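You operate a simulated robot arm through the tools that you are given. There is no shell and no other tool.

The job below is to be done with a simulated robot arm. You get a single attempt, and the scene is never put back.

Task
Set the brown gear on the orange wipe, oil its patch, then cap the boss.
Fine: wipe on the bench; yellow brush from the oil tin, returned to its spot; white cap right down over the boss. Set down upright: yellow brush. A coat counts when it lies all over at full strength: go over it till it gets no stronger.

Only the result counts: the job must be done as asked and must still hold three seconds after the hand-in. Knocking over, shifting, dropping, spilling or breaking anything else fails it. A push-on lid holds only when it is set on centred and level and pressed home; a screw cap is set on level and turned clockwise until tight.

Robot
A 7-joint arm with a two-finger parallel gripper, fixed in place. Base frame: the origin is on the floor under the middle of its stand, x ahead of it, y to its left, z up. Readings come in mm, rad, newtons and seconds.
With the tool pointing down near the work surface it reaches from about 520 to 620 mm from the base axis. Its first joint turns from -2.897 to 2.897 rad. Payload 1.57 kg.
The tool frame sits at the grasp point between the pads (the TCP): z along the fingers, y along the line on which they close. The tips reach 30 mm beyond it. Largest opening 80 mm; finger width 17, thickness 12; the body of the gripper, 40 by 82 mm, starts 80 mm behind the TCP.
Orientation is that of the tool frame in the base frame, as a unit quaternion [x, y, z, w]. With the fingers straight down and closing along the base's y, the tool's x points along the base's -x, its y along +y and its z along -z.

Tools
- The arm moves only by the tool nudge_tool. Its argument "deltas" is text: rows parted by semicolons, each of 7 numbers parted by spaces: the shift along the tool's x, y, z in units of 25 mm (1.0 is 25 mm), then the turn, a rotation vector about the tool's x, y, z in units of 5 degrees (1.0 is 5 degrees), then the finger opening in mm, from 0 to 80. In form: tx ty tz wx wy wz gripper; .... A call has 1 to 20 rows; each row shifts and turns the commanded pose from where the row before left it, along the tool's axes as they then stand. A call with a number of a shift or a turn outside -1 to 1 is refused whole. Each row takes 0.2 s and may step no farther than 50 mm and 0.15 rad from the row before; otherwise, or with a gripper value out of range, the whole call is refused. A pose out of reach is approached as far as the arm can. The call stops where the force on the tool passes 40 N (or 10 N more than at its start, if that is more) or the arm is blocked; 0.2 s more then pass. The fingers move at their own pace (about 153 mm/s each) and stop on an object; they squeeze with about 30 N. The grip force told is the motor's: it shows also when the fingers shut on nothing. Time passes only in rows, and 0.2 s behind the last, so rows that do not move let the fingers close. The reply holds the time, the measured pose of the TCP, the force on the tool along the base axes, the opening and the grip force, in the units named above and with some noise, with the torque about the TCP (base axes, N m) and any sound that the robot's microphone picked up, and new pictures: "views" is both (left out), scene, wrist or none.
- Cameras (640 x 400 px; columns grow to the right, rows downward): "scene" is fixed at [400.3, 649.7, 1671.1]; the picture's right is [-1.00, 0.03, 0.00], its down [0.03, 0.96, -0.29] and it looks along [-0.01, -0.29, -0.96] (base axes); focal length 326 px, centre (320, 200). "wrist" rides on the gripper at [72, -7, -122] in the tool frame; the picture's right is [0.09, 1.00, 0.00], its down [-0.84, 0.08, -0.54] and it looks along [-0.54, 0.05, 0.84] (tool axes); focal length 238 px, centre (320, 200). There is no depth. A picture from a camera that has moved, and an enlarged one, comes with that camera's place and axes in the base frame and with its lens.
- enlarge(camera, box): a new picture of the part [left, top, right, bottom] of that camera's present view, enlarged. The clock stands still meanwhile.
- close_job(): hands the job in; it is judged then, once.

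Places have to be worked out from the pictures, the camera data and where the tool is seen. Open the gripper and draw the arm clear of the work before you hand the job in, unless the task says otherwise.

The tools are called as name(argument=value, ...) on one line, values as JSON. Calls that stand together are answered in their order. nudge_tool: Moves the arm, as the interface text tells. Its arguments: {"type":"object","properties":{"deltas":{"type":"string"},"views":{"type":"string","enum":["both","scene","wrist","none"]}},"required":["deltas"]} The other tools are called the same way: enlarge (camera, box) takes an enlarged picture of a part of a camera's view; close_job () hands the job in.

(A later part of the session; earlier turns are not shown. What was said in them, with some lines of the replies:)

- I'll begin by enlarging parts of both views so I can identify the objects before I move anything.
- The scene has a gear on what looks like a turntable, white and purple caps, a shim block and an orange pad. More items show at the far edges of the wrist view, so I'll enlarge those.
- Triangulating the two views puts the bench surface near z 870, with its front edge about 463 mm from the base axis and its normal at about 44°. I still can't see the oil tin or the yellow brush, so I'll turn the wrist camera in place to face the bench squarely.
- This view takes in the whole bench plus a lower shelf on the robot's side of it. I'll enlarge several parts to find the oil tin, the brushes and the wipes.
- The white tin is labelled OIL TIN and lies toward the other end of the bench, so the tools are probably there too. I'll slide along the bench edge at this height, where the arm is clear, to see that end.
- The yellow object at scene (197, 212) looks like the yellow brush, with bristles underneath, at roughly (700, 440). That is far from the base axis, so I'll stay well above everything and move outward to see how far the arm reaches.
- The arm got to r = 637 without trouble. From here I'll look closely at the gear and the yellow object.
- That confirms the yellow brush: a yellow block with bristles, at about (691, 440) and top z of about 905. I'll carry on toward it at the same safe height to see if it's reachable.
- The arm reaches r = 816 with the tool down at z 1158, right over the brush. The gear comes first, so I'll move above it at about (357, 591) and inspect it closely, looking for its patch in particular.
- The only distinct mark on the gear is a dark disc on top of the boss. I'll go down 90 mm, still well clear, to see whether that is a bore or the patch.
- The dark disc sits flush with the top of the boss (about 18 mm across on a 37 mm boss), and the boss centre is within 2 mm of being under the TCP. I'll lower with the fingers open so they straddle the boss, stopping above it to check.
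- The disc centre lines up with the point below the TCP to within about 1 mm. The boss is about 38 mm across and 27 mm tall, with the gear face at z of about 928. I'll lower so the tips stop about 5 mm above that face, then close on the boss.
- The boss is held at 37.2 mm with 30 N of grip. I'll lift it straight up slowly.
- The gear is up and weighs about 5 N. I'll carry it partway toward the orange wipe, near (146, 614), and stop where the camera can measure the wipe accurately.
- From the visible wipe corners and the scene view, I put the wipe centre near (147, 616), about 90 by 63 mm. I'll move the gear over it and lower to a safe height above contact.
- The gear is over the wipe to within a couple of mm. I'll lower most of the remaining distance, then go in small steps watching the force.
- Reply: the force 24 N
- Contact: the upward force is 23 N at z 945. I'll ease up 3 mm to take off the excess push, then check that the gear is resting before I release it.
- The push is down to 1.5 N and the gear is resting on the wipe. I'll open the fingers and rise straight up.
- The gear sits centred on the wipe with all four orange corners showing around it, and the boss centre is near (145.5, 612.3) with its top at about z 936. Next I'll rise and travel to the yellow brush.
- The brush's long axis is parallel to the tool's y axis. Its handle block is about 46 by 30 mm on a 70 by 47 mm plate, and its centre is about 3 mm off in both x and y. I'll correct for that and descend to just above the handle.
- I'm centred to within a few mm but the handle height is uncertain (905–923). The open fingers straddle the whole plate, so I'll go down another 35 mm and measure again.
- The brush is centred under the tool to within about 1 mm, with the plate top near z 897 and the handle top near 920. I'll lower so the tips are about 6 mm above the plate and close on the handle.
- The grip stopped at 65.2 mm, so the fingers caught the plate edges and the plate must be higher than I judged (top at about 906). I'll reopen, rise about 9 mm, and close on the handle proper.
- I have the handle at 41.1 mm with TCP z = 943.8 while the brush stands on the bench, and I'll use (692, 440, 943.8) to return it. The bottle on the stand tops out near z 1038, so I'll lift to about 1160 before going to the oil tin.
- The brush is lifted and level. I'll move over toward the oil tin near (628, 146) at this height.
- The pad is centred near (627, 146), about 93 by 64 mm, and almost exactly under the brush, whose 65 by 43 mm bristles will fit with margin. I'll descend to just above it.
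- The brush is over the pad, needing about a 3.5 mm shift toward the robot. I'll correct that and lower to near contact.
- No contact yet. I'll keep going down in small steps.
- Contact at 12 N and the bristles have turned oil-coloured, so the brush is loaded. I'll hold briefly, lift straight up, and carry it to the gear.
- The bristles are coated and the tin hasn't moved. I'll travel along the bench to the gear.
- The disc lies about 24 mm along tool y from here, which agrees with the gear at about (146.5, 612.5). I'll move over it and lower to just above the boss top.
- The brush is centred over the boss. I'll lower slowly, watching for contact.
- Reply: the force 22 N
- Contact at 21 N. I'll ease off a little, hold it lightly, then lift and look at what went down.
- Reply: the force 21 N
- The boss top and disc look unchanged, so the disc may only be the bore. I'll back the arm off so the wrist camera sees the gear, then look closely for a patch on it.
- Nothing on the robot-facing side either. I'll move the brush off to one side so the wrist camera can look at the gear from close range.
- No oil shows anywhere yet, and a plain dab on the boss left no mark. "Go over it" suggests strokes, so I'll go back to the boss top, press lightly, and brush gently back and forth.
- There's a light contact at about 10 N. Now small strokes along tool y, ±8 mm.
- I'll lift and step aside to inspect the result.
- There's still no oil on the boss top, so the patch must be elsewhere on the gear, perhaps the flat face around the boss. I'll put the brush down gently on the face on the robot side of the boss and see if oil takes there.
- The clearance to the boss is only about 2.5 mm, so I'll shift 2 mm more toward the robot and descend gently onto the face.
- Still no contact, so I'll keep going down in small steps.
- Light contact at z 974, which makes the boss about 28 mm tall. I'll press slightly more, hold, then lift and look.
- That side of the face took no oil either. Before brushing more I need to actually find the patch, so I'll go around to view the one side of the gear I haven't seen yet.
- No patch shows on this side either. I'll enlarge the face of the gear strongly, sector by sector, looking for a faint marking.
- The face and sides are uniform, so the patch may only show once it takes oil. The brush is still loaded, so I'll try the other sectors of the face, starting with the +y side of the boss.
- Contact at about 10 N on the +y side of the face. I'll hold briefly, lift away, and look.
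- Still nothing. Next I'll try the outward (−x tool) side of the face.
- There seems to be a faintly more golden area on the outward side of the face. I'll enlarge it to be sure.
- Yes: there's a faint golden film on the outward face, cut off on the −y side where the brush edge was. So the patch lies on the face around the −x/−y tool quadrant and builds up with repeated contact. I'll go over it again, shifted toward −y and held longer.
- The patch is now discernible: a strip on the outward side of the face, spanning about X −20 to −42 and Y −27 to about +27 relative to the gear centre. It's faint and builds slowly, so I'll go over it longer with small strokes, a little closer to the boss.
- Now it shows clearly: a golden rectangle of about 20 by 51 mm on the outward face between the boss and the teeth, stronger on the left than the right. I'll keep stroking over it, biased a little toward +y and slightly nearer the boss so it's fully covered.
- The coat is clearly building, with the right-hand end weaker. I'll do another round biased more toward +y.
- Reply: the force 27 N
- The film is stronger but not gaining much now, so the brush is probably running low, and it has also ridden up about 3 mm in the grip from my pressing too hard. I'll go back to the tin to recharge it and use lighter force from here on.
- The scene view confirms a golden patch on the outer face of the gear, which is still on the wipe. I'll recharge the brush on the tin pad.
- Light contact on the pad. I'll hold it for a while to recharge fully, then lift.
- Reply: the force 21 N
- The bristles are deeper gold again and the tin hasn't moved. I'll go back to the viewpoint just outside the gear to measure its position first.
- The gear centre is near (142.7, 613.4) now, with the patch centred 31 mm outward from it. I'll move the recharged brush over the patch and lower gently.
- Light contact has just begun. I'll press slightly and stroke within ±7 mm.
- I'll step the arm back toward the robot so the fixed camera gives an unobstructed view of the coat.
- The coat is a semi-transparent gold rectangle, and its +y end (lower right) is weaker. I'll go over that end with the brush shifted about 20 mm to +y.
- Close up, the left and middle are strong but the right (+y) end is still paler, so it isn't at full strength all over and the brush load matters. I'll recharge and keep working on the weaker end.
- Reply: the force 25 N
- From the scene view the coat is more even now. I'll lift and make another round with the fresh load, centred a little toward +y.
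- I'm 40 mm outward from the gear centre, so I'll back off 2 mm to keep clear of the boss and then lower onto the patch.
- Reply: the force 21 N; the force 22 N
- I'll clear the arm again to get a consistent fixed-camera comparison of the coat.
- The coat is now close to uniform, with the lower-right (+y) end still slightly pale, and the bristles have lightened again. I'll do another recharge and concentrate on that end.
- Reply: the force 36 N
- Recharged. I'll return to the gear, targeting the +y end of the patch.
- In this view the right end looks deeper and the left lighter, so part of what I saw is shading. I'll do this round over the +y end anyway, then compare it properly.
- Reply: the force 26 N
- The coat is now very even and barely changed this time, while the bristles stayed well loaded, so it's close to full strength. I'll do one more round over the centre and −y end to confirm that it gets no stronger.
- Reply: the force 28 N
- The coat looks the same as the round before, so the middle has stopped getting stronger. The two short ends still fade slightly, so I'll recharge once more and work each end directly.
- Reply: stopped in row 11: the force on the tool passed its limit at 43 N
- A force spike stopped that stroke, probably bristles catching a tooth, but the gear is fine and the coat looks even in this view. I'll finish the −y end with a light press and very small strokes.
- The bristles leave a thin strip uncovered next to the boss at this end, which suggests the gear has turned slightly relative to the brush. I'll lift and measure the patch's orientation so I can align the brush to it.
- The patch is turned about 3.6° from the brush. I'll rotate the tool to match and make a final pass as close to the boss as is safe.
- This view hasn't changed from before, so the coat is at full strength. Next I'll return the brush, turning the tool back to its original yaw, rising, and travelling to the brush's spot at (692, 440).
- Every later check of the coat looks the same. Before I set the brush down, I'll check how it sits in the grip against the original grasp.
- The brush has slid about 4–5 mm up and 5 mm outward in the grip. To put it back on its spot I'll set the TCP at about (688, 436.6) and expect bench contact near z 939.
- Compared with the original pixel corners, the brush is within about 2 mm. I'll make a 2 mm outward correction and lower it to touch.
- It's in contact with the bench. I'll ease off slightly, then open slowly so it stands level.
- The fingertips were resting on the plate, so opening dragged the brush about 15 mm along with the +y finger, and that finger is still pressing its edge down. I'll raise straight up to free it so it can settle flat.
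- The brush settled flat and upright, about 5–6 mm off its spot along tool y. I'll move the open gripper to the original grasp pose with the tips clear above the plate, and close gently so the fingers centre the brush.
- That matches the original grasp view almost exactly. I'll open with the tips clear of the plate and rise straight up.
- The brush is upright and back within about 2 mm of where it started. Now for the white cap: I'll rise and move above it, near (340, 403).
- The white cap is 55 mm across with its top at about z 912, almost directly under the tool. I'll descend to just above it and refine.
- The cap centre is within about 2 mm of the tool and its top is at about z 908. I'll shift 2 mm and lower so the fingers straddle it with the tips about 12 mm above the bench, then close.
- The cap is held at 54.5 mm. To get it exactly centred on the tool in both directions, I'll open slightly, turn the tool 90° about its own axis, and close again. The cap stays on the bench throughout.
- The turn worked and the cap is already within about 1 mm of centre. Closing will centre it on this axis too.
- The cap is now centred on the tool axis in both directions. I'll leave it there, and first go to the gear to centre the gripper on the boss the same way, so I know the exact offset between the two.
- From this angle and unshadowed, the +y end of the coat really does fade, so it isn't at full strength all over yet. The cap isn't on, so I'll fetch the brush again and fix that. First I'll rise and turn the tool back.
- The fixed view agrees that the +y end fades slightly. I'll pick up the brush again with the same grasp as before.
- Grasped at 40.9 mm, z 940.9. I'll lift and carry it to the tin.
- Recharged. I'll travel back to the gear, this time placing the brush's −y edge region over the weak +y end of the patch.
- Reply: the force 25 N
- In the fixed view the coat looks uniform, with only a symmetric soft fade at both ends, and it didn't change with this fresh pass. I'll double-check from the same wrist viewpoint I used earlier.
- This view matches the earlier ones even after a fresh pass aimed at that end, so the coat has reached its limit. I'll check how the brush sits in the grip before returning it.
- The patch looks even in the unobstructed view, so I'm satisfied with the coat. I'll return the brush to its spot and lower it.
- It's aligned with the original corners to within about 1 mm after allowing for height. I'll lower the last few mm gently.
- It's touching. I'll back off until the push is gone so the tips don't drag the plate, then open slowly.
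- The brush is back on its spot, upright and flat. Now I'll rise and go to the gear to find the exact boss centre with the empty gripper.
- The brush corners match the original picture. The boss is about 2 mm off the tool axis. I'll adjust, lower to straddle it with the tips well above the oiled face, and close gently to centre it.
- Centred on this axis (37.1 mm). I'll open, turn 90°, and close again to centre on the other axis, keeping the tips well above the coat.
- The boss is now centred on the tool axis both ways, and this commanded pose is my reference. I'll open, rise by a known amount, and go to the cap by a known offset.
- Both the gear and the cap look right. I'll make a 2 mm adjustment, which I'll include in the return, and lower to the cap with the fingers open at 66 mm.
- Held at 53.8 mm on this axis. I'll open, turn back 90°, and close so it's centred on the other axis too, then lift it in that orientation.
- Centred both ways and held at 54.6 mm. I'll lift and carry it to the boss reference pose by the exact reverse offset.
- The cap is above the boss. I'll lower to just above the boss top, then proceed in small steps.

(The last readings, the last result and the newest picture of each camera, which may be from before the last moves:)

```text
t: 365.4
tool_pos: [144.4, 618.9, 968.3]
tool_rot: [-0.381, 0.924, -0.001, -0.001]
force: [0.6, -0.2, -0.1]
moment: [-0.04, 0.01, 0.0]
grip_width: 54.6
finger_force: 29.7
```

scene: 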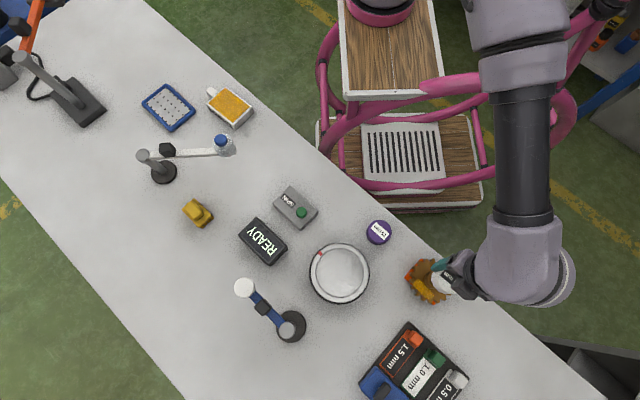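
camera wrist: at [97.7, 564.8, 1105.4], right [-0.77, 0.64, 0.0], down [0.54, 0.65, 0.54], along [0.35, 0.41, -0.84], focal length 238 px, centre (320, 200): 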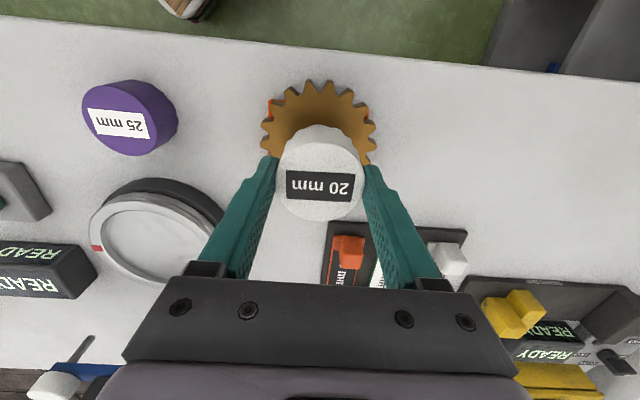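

No resistance, so the cap is going down over the boss. I'll continue in small steps.

nudge_tool(deltas="0 0 0.1 0 0 0 48;0 0 0.1 0 0 0 48;0 0 0.1 0 0 0 48", views="wrist")

enlarge(camera="wrist", box=[220, 60, 420, 230])

enlarge(camera="scene", box=[400, 235, 480, 315])

```text
t: 366.2
tool_pos: [143.7, 618.3, 961.1]
tool_rot: [-0.381, 0.924, -0.001, 0.0]
force: [-0.4, -0.3, -0.4]
moment: [0.02, 0.0, 0.01]
grip_width: 54.5
finger_force: 29.9
camera wrist: at [97.5, 563.3, 1080.7], right [-0.77, 0.64, 0.0], down [0.54, 0.65, 0.54], along [0.35, 0.41, -0.84], focal length 238 px, centre (320, 200)
```

wrist: 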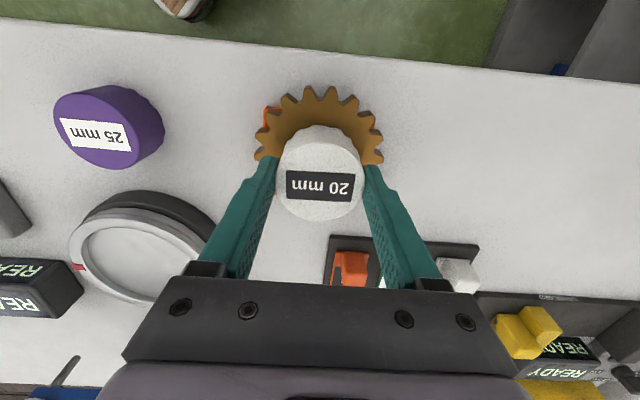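

```text
2.35 times, centred on (320, 145) of wrist
camera zoom: at [97.5, 563.3, 1080.7], right [-0.77, 0.64, 0.0], down [0.54, 0.65, 0.54], along [0.35, 0.41, -0.84], focal length 561 px, centre (320, 329)
```

zoom: 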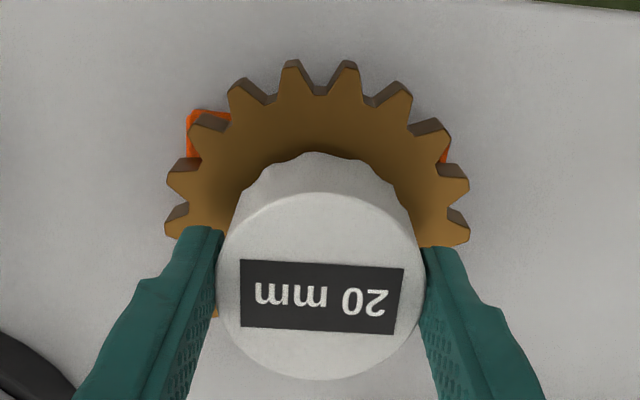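

```text
5.00 times, centred on (440, 275) of scene
camera zoom: at [400.3, 649.7, 1671.1], right [-1.0, 0.03, 0.0], down [0.03, 0.96, -0.29], along [-0.01, -0.29, -0.96], focal length 1630 px, centre (-280, -175)
```

zoom: 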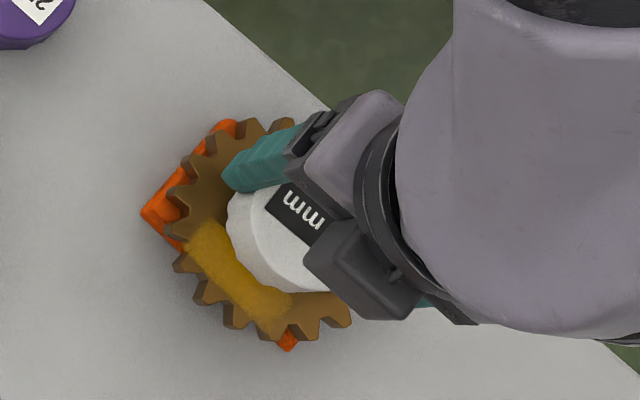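

nudge_tool(deltas="0 0 0.08 0 0 0 48;0 0 0.08 0 0 0 48;0 0 0.08 0 0 0 48", views="none")

```text
t: 367.1
tool_pos: [144.1, 617.9, 955.5]
tool_rot: [-0.382, 0.924, -0.001, -0.001]
force: [0.4, -0.2, 0.0]
moment: [0.02, 0.03, 0.01]
grip_width: 54.6
finger_force: 29.7
```

nudge_tool(deltas="0 0 0.06 0 0 0 48;0 0 0.06 0 0 0 48", views="none")

```text
t: 367.6
tool_pos: [144.6, 620.2, 952.4]
tool_rot: [-0.382, 0.924, -0.002, -0.001]
force: [1.0, -0.3, 0.2]
moment: [0.01, 0.03, 0.03]
grip_width: 54.9
finger_force: 30.1
```

nudge_tool(deltas="0 0 0.05 0 0 0 48;0 0 0.05 0 0 0 48", views="wrist")

enlarge(camera="wrist", box=[220, 60, 420, 230])

```text
t: 368.2
tool_pos: [143.5, 619.3, 951.6]
tool_rot: [-0.381, 0.925, 0.0, 0.0]
force: [1.8, -0.7, 18.1]
moment: [0.04, -0.14, 0.02]
grip_width: 54.7
finger_force: 30.1
camera wrist: at [97.5, 563.9, 1071.6], right [-0.77, 0.64, 0.0], down [0.54, 0.64, 0.54], along [0.35, 0.42, -0.84], focal length 238 px, centre (320, 200)
```

wrist: 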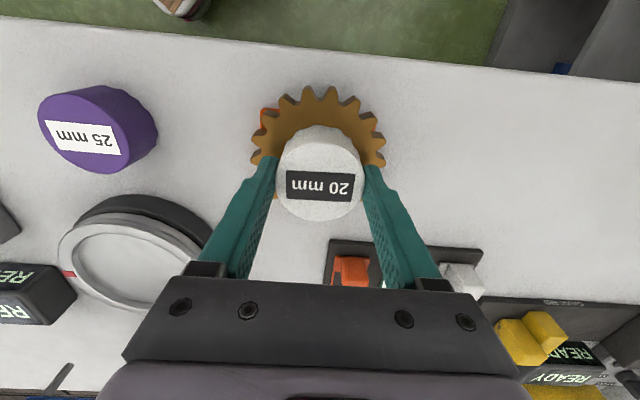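

```text
2.35 times, centred on (320, 145) of wrist
camera zoom: at [97.5, 563.9, 1071.6], right [-0.77, 0.64, 0.0], down [0.54, 0.64, 0.54], along [0.35, 0.42, -0.84], focal length 561 px, centre (320, 329)
```

zoom: 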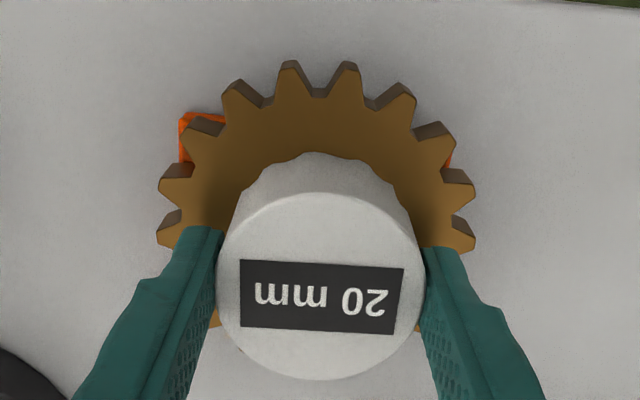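

Resistance at z 951.6 with 18 N means the cap is at or near the bottom. I'll push a bit harder while it's held level to press it home.

nudge_tool(deltas="0 0 0.04 0 0 0 48;0 0 0.03 0 0 0 48", views="none")

```text
t: 368.9
tool_pos: [144.5, 619.2, 948.8]
tool_rot: [-0.382, 0.924, 0.001, 0.0]
force: [1.1, 2.6, 27.8]
moment: [0.18, 0.03, 0.0]
grip_width: 54.7
finger_force: 30.4
```

nudge_tool(deltas="0 0 0.03 0 0 0 48;0 0 0 0 0 0 48", views="wrist")

enlarge(camera="wrist", box=[220, 60, 420, 230])

enlarge(camera="scene", box=[400, 235, 480, 315])

```text
t: 369.4
tool_pos: [143.4, 618.5, 947.9]
tool_rot: [-0.382, 0.924, -0.002, 0.0]
force: [-2.1, 1.6, 26.9]
moment: [0.17, 0.17, 0.02]
grip_width: 54.6
finger_force: 30.0
camera wrist: at [97.3, 563.5, 1067.7], right [-0.77, 0.64, 0.0], down [0.54, 0.65, 0.54], along [0.35, 0.41, -0.84], focal length 238 px, centre (320, 200)
```

wrist: 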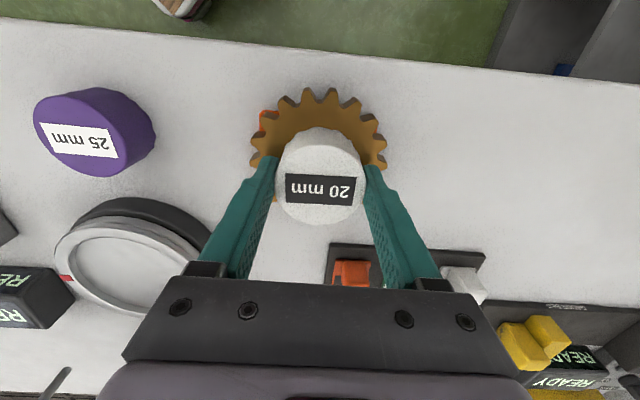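

```text
2.35 times, centred on (320, 145) of wrist
camera zoom: at [97.3, 563.5, 1067.7], right [-0.77, 0.64, 0.0], down [0.54, 0.65, 0.54], along [0.35, 0.41, -0.84], focal length 561 px, centre (320, 329)
```

zoom: 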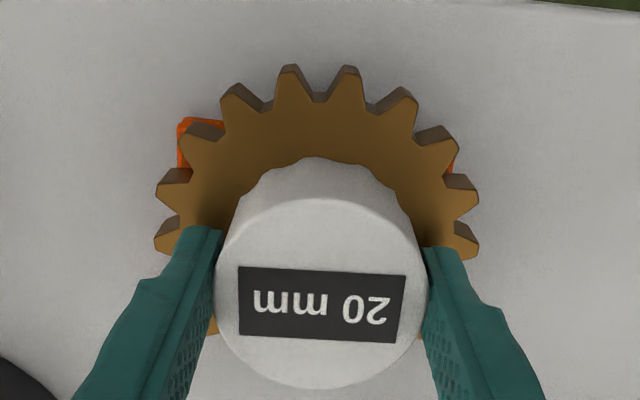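

```text
5.00 times, centred on (440, 275) of scene
camera zoom: at [400.3, 649.7, 1671.1], right [-1.0, 0.03, 0.0], down [0.03, 0.96, -0.29], along [-0.01, -0.29, -0.96], focal length 1630 px, centre (-280, -175)
```

zoom: 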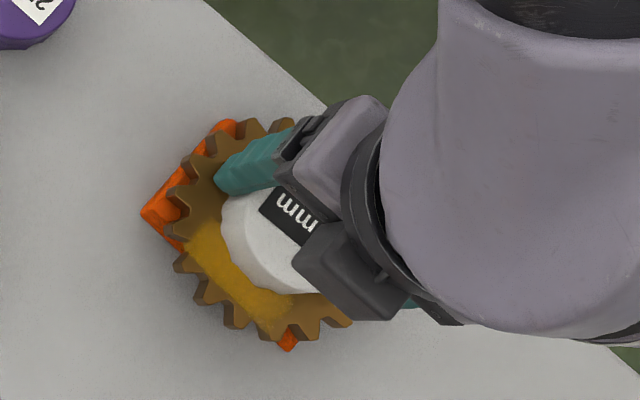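

The fingers slipped about 3 mm down the cap at 27 N, so the cap itself has stopped. I'll ease off, release, and inspect how it sits before pressing from above.

nudge_tool(deltas="0 0 -0.1 0 0 0 48;0 0 0 0 0 0 57;0 0 0 0 0 0 66;0 0 0 0 0 0 76;0 0 -0.6 0 0 0 80;0 0 -1 0 0 0 80;0 0 -1 0 0 0 80", views="both")

enlarge(camera="wrist", box=[230, 60, 410, 190])

enlarge(camera="scene", box=[400, 245, 470, 315])

```text
t: 371.1
tool_pos: [143.5, 619.8, 1013.6]
tool_rot: [-0.381, 0.925, -0.002, -0.001]
force: [0.7, 1.5, -0.5]
moment: [0.02, 0.03, 0.01]
grip_width: 80.1
finger_force: 0.1
camera wrist: at [97.7, 563.9, 1135.0], right [-0.77, 0.64, 0.0], down [0.54, 0.65, 0.54], along [0.35, 0.41, -0.84], focal length 238 px, centre (320, 200)
```

scene: 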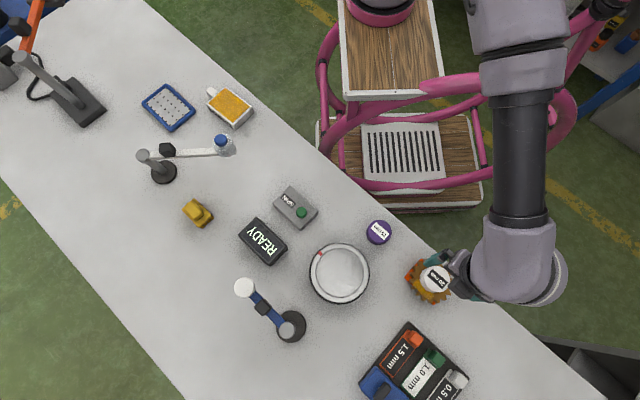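
wrist: 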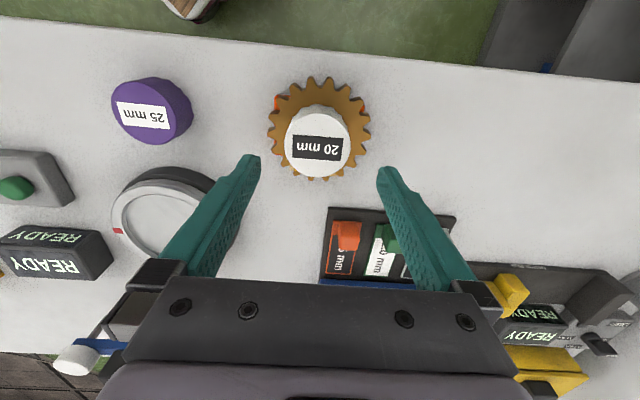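

```text
3.08 times, centred on (320, 125) of wrist
camera zoom: at [97.7, 563.9, 1135.0], right [-0.77, 0.64, 0.0], down [0.54, 0.65, 0.54], along [0.35, 0.41, -0.84], focal length 733 px, centre (320, 431)
```

zoom: 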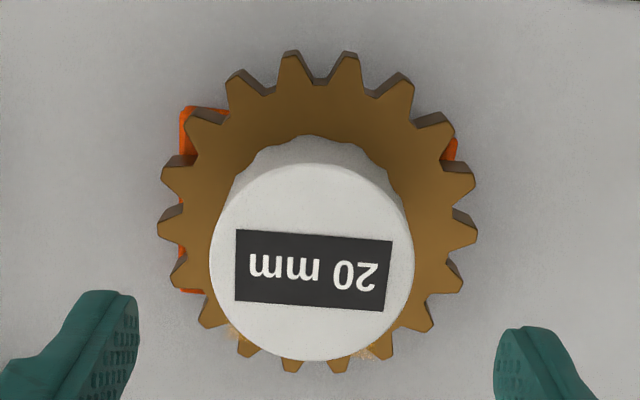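

```text
5.71 times, centred on (435, 280) of scene
camera zoom: at [400.3, 649.7, 1671.1], right [-1.0, 0.03, 0.0], down [0.03, 0.96, -0.29], along [-0.01, -0.29, -0.96], focal length 1863 px, centre (-337, -257)
```

zoom: 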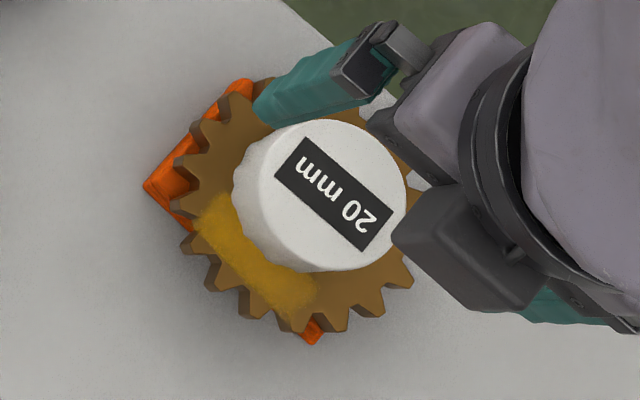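

The cap sits level and centred over the boss. Now I'll close the fingers and press straight down on the middle of the cap to make sure it's fully home.

nudge_tool(deltas="0 0 0 0 0 0 40;0 0 0 0 0 0 0;0 0 0 0 0 0 0;0 0 0.9 0 0 0 0;0 0 0.6 0 0 0 0;0 0 0.1 0 0 0 0", views="wrist")

enlarge(camera="wrist", box=[230, 80, 410, 210])

```text
t: 372.4
tool_pos: [144.0, 618.7, 975.2]
tool_rot: [-0.381, 0.924, -0.001, -0.001]
force: [0.1, 0.1, 3.4]
moment: [-0.02, -0.06, 0.03]
grip_width: 0.0
finger_force: 21.6
camera wrist: at [97.8, 563.4, 1096.3], right [-0.77, 0.64, 0.0], down [0.54, 0.65, 0.54], along [0.35, 0.41, -0.84], focal length 238 px, centre (320, 200)
```

wrist: 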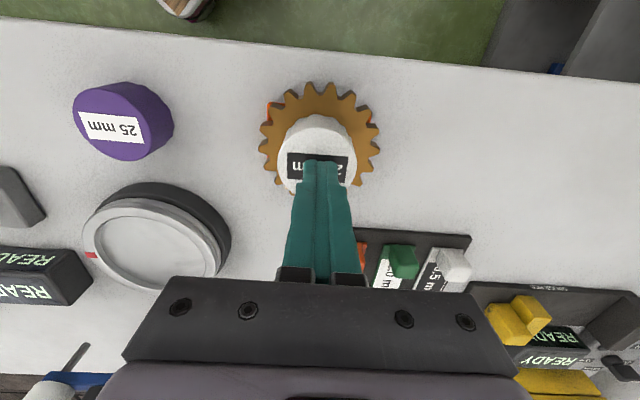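

```text
3.08 times, centred on (320, 145) of wrist
camera zoom: at [97.8, 563.4, 1096.3], right [-0.77, 0.64, 0.0], down [0.54, 0.65, 0.54], along [0.35, 0.41, -0.84], focal length 733 px, centre (320, 369)
```

zoom: 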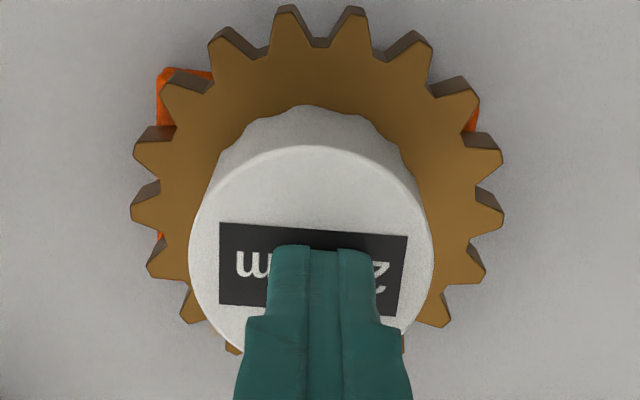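

Contact at z 975, so the cap's top is at about 945. I'll press down progressively.

nudge_tool(deltas="0 0 0.05 0 0 0 0;0 0 0.04 0 0 0 0", views="none")

```text
t: 373.1
tool_pos: [145.9, 619.5, 974.6]
tool_rot: [-0.382, 0.924, -0.001, 0.0]
force: [0.1, -3.9, 26.0]
moment: [-0.06, -0.05, 0.01]
grip_width: 0.0
finger_force: 20.8
```

nudge_tool(deltas="0 0 0.03 0 0 0 0;0 0 0 0 0 0 0", views="none")

```text
t: 373.6
tool_pos: [143.3, 620.9, 975.6]
tool_rot: [-0.382, 0.924, 0.002, 0.0]
force: [-0.3, -1.0, 10.1]
moment: [-0.02, -0.04, 0.0]
grip_width: 0.0
finger_force: 21.6
stopped in row 2: the force on the tool passed its limit at 41 N (the readings are from after the stop); the commanded pose is now the measured one
```

At 41 N the cap doesn't move any further, so it's bottomed out. I'll do one more firm press in two stages to be sure, watching for any movement or sound.

nudge_tool(deltas="0 0 0.05 0 0 0 0;0 0 0.03 0 0 0 0", views="none")

```text
t: 374.2
tool_pos: [144.3, 620.1, 976.3]
tool_rot: [-0.382, 0.924, 0.003, 0.001]
force: [-1.8, -1.6, 27.1]
moment: [-0.04, 0.04, -0.01]
grip_width: 0.1
finger_force: 21.4
```

nudge_tool(deltas="0 0 0.02 0 0 0 0;0 0 0 0 0 0 0;0 0 0 0 0 0 0", views="none")

```text
t: 374.9
tool_pos: [145.1, 622.4, 975.9]
tool_rot: [-0.381, 0.924, 0.003, 0.001]
force: [0.8, -0.9, 11.1]
moment: [-0.04, 0.03, 0.0]
grip_width: 0.0
finger_force: 21.0
stopped in row 3: the force on the tool passed its limit at 40 N (the readings are from after the stop); the commanded pose is now the measured one
```

It's solid at 40 N. I'll rise and step aside to look at the cap's rim from the side for any gap.

nudge_tool(deltas="0 0 -0.6 0 0 0 0;0 0 -1 0 0 0 0;0 -1 0 0 0 0 0;0 -1 0 0 0 0 0;0 -1 0 0 0 0 0;0 -1 0 0 0 0 0;0 -0.6 0 0 0 0 0;0 0 0.8 0 0 0 0;0 0 0.8 0 0 0 0", views="both")

enlarge(camera="wrist", box=[350, 60, 530, 210])

enlarge(camera="scene", box=[400, 240, 480, 310])

```text
t: 376.9
tool_pos: [224.9, 541.6, 973.2]
tool_rot: [-0.381, 0.925, 0.003, 0.001]
force: [-0.4, 0.5, -0.8]
moment: [0.03, -0.03, -0.01]
grip_width: 0.0
finger_force: 20.9
camera wrist: at [178.7, 485.4, 1093.0], right [-0.77, 0.64, 0.0], down [0.54, 0.64, 0.55], along [0.35, 0.42, -0.84], focal length 238 px, centre (320, 200)
```

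scene: 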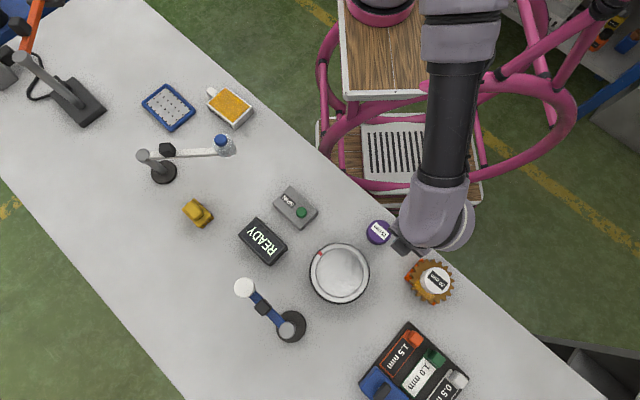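
wrist: 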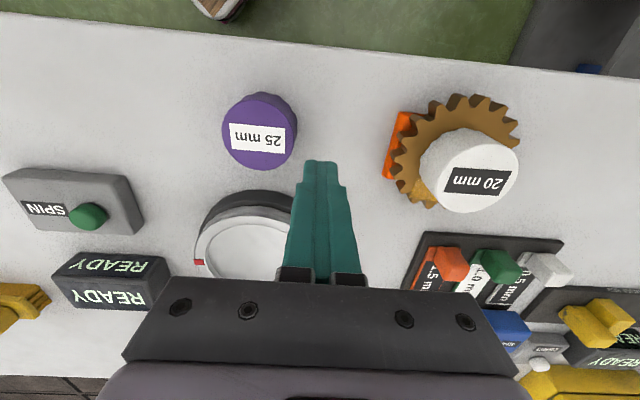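

```text
2.67 times, centred on (440, 135) of wrist
camera zoom: at [178.7, 485.4, 1093.0], right [-0.77, 0.64, 0.0], down [0.54, 0.64, 0.55], along [0.35, 0.42, -0.84], focal length 636 px, centre (0, 373)
```

zoom: 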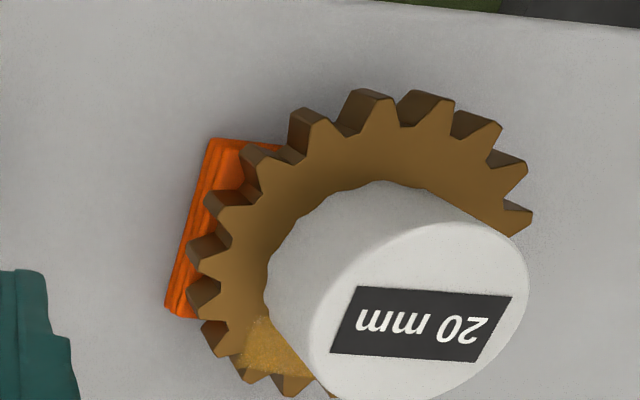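

```text
5.71 times, centred on (440, 275) of scene
camera zoom: at [400.3, 649.7, 1671.1], right [-1.0, 0.03, 0.0], down [0.03, 0.96, -0.29], along [-0.01, -0.29, -0.96], focal length 1863 px, centre (-366, -229)
```

zoom: 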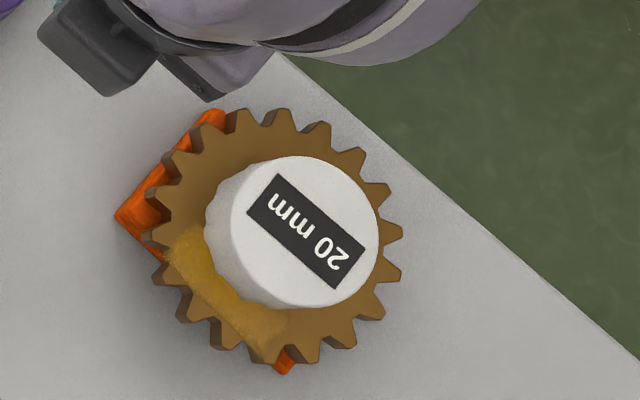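

The cap's rim meets the gear face all round with no gap, and it sits level. I'll rise, open the gripper and draw the arm back clear of the bench.

nudge_tool(deltas="0 0 -1 0 0 0 0;0 0 -1 0 0 0 0;0 0 -1 0 0 0 40;0 0 -1 0 0 0 80;0 0 -1 0 0 0 80;0 0 -1 0 0 0 80;0 0 -1 0 0 0 80;1 0 -1 0 0 0 80;1 0 -1 0 0 0 80;1 0 0 0 0 0 80;1 0 0 0 0 0 80;1 0 0 0 0 0 80;1 0 0 0 0 0 80;0 0 0 0 0 0 80;0 0 0 0 0 0 80", views="both")

enlarge(camera="scene", box=[400, 240, 480, 310])

enlarge(camera="scene", box=[165, 180, 235, 240])

enlarge(camera="scene", box=[120, 70, 320, 230])

enlarge(camera="scene", box=[260, 160, 480, 320])

```text
t: 380.1
tool_pos: [119.8, 435.0, 1198.0]
tool_rot: [-0.381, 0.925, 0.003, 0.001]
force: [-0.5, 0.5, 0.6]
moment: [0.02, 0.0, -0.01]
grip_width: 80.2
finger_force: 0.0
camera wrist: at [73.0, 378.2, 1318.6], right [-0.77, 0.64, 0.0], down [0.54, 0.64, 0.55], along [0.35, 0.42, -0.84], focal length 238 px, centre (320, 200)
```

scene: 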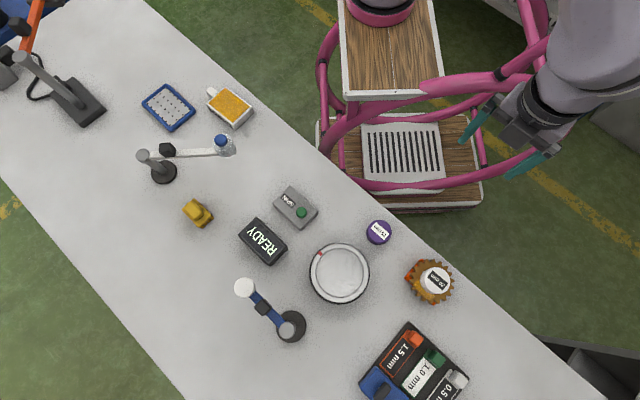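
wrist: 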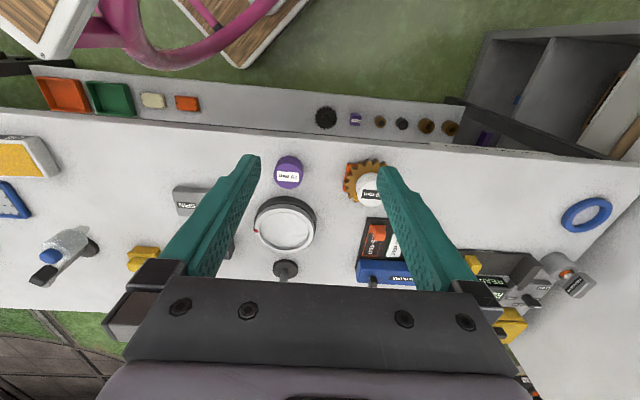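

```text
5.71 times, centred on (440, 275) of scene
camera zoom: at [400.3, 649.7, 1671.1], right [-1.0, 0.03, 0.0], down [0.03, 0.96, -0.29], along [-0.01, -0.29, -0.96], focal length 1863 px, centre (-366, -229)
```

zoom: 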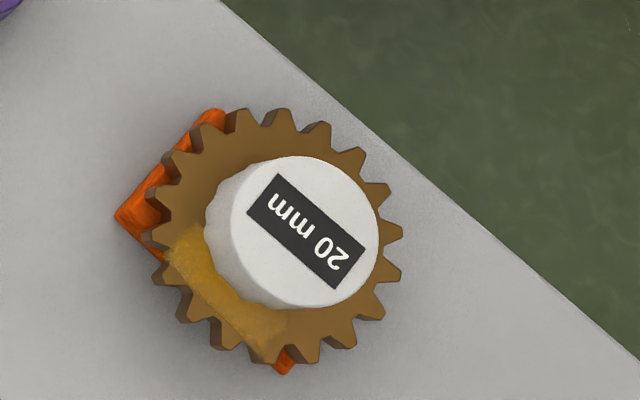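

```text
6.67 times, centred on (200, 210) of scene
camera zoom: at [400.3, 649.7, 1671.1], right [-1.0, 0.03, 0.0], down [0.03, 0.96, -0.29], along [-0.01, -0.29, -0.96], focal length 2173 px, centre (1120, 133)
```

zoom: 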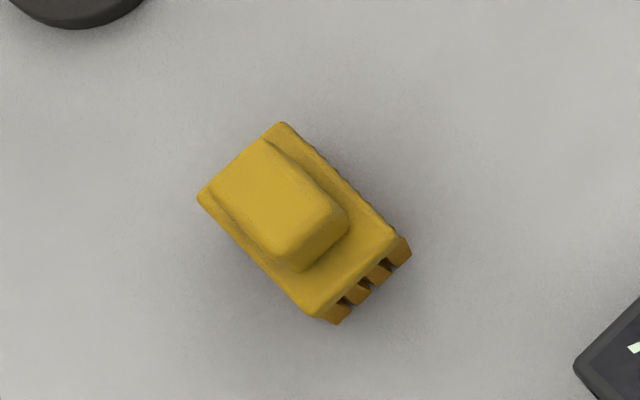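

```text
2.50 times, centred on (220, 150) of scene
camera zoom: at [400.3, 649.7, 1671.1], right [-1.0, 0.03, 0.0], down [0.03, 0.96, -0.29], along [-0.01, -0.29, -0.96], focal length 815 px, centre (570, 325)
```

zoom: 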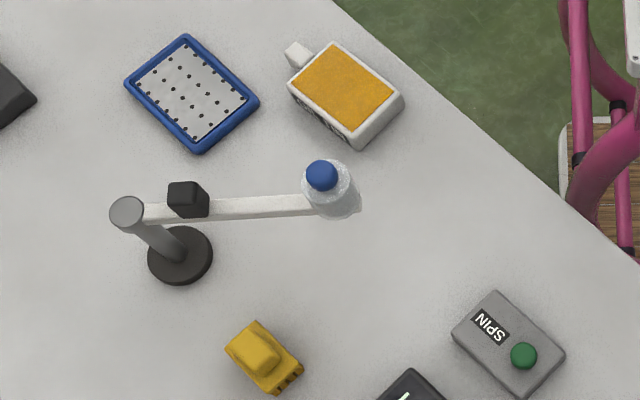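

```text
2.50 times, centred on (370, 240) of scene
camera zoom: at [400.3, 649.7, 1671.1], right [-1.0, 0.03, 0.0], down [0.03, 0.96, -0.29], along [-0.01, -0.29, -0.96], focal length 815 px, centre (195, 100)
```

zoom: 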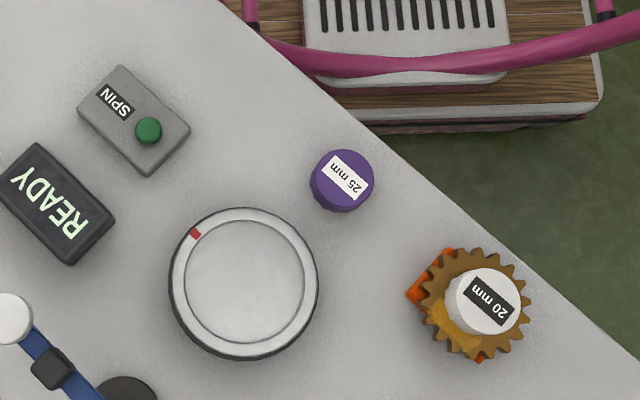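

Everything else is in its original place. I'll take one last close look at the coat, especially its lower-right end.

enlarge(camera="scene", box=[412, 274, 440, 302])

enlarge(camera="wrist", box=[335, 150, 395, 215])

```text
14.29 times, centred on (426, 288) of scene
camera zoom: at [400.3, 649.7, 1671.1], right [-1.0, 0.03, 0.0], down [0.03, 0.96, -0.29], along [-0.01, -0.29, -0.96], focal length 4657 px, centre (-1194, -1057)
```

zoom: 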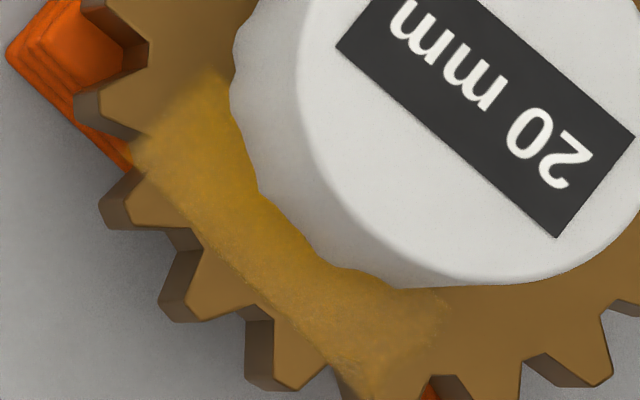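

```text
6.15 times, centred on (365, 182) of wrist
camera zoom: at [73.0, 378.2, 1318.6], right [-0.77, 0.64, 0.0], down [0.54, 0.64, 0.55], along [0.35, 0.42, -0.84], focal length 1467 px, centre (43, 308)
```

zoom: 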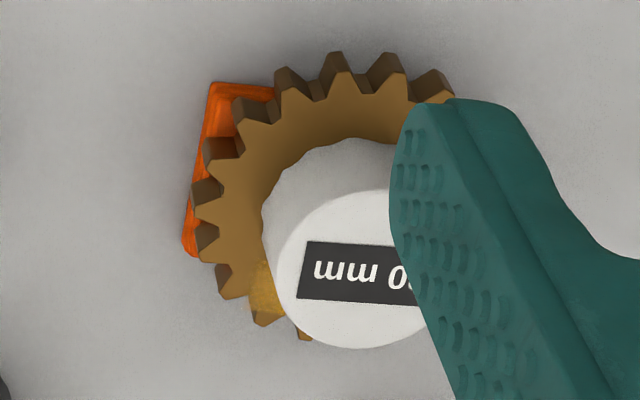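

The gear is centred on the orange wipe and its patch is coated as strongly as it will go. The brush is upright on its original spot, the cap is pressed down level over the boss, and nothing else has moved. The gripper is open and clear, so I'm handing in.

close_job()

```text
The job is handed in.
```

I've handed the job in: the brown gear is on the orange wipe, its patch is oiled, and the white cap is on the boss. I haven't been told how it was judged.

- **Gear:** it sits on the orange wipe on the bench, centred to within about 6 mm. Brushing nudged it a few millimetres from where I first put it.
- **Oil:** the patch wasn't marked; it's a strip of about 20 by 51 mm on the side of the gear's face away from the robot. I went over it many times with fresh oil until it stopped getting stronger. The two short ends look slightly paler. I took that as shading and a soft edge rather than thin oil, but I couldn't confirm it.
- **Brush:** the first time I set it down, it shifted about 6 mm as I let go, so I re-centred it. I later picked it up for one more oiling pass and put it back. It's upright, within about 2 mm of its original spot by the camera.
- **Cap:** the white cap went down over the boss and is level, with no gap visible at its rim. It didn't move when I pressed it with 40 N. No click was picked up, and I didn't pull on it to test the hold.

Before finding the patch I also touched the oily brush to the top of the boss and other parts of the gear's face; none of that left a visible mark. In the final pictures nothing else on the bench looked moved, and the arm was back clear of the bench with the gripper open.
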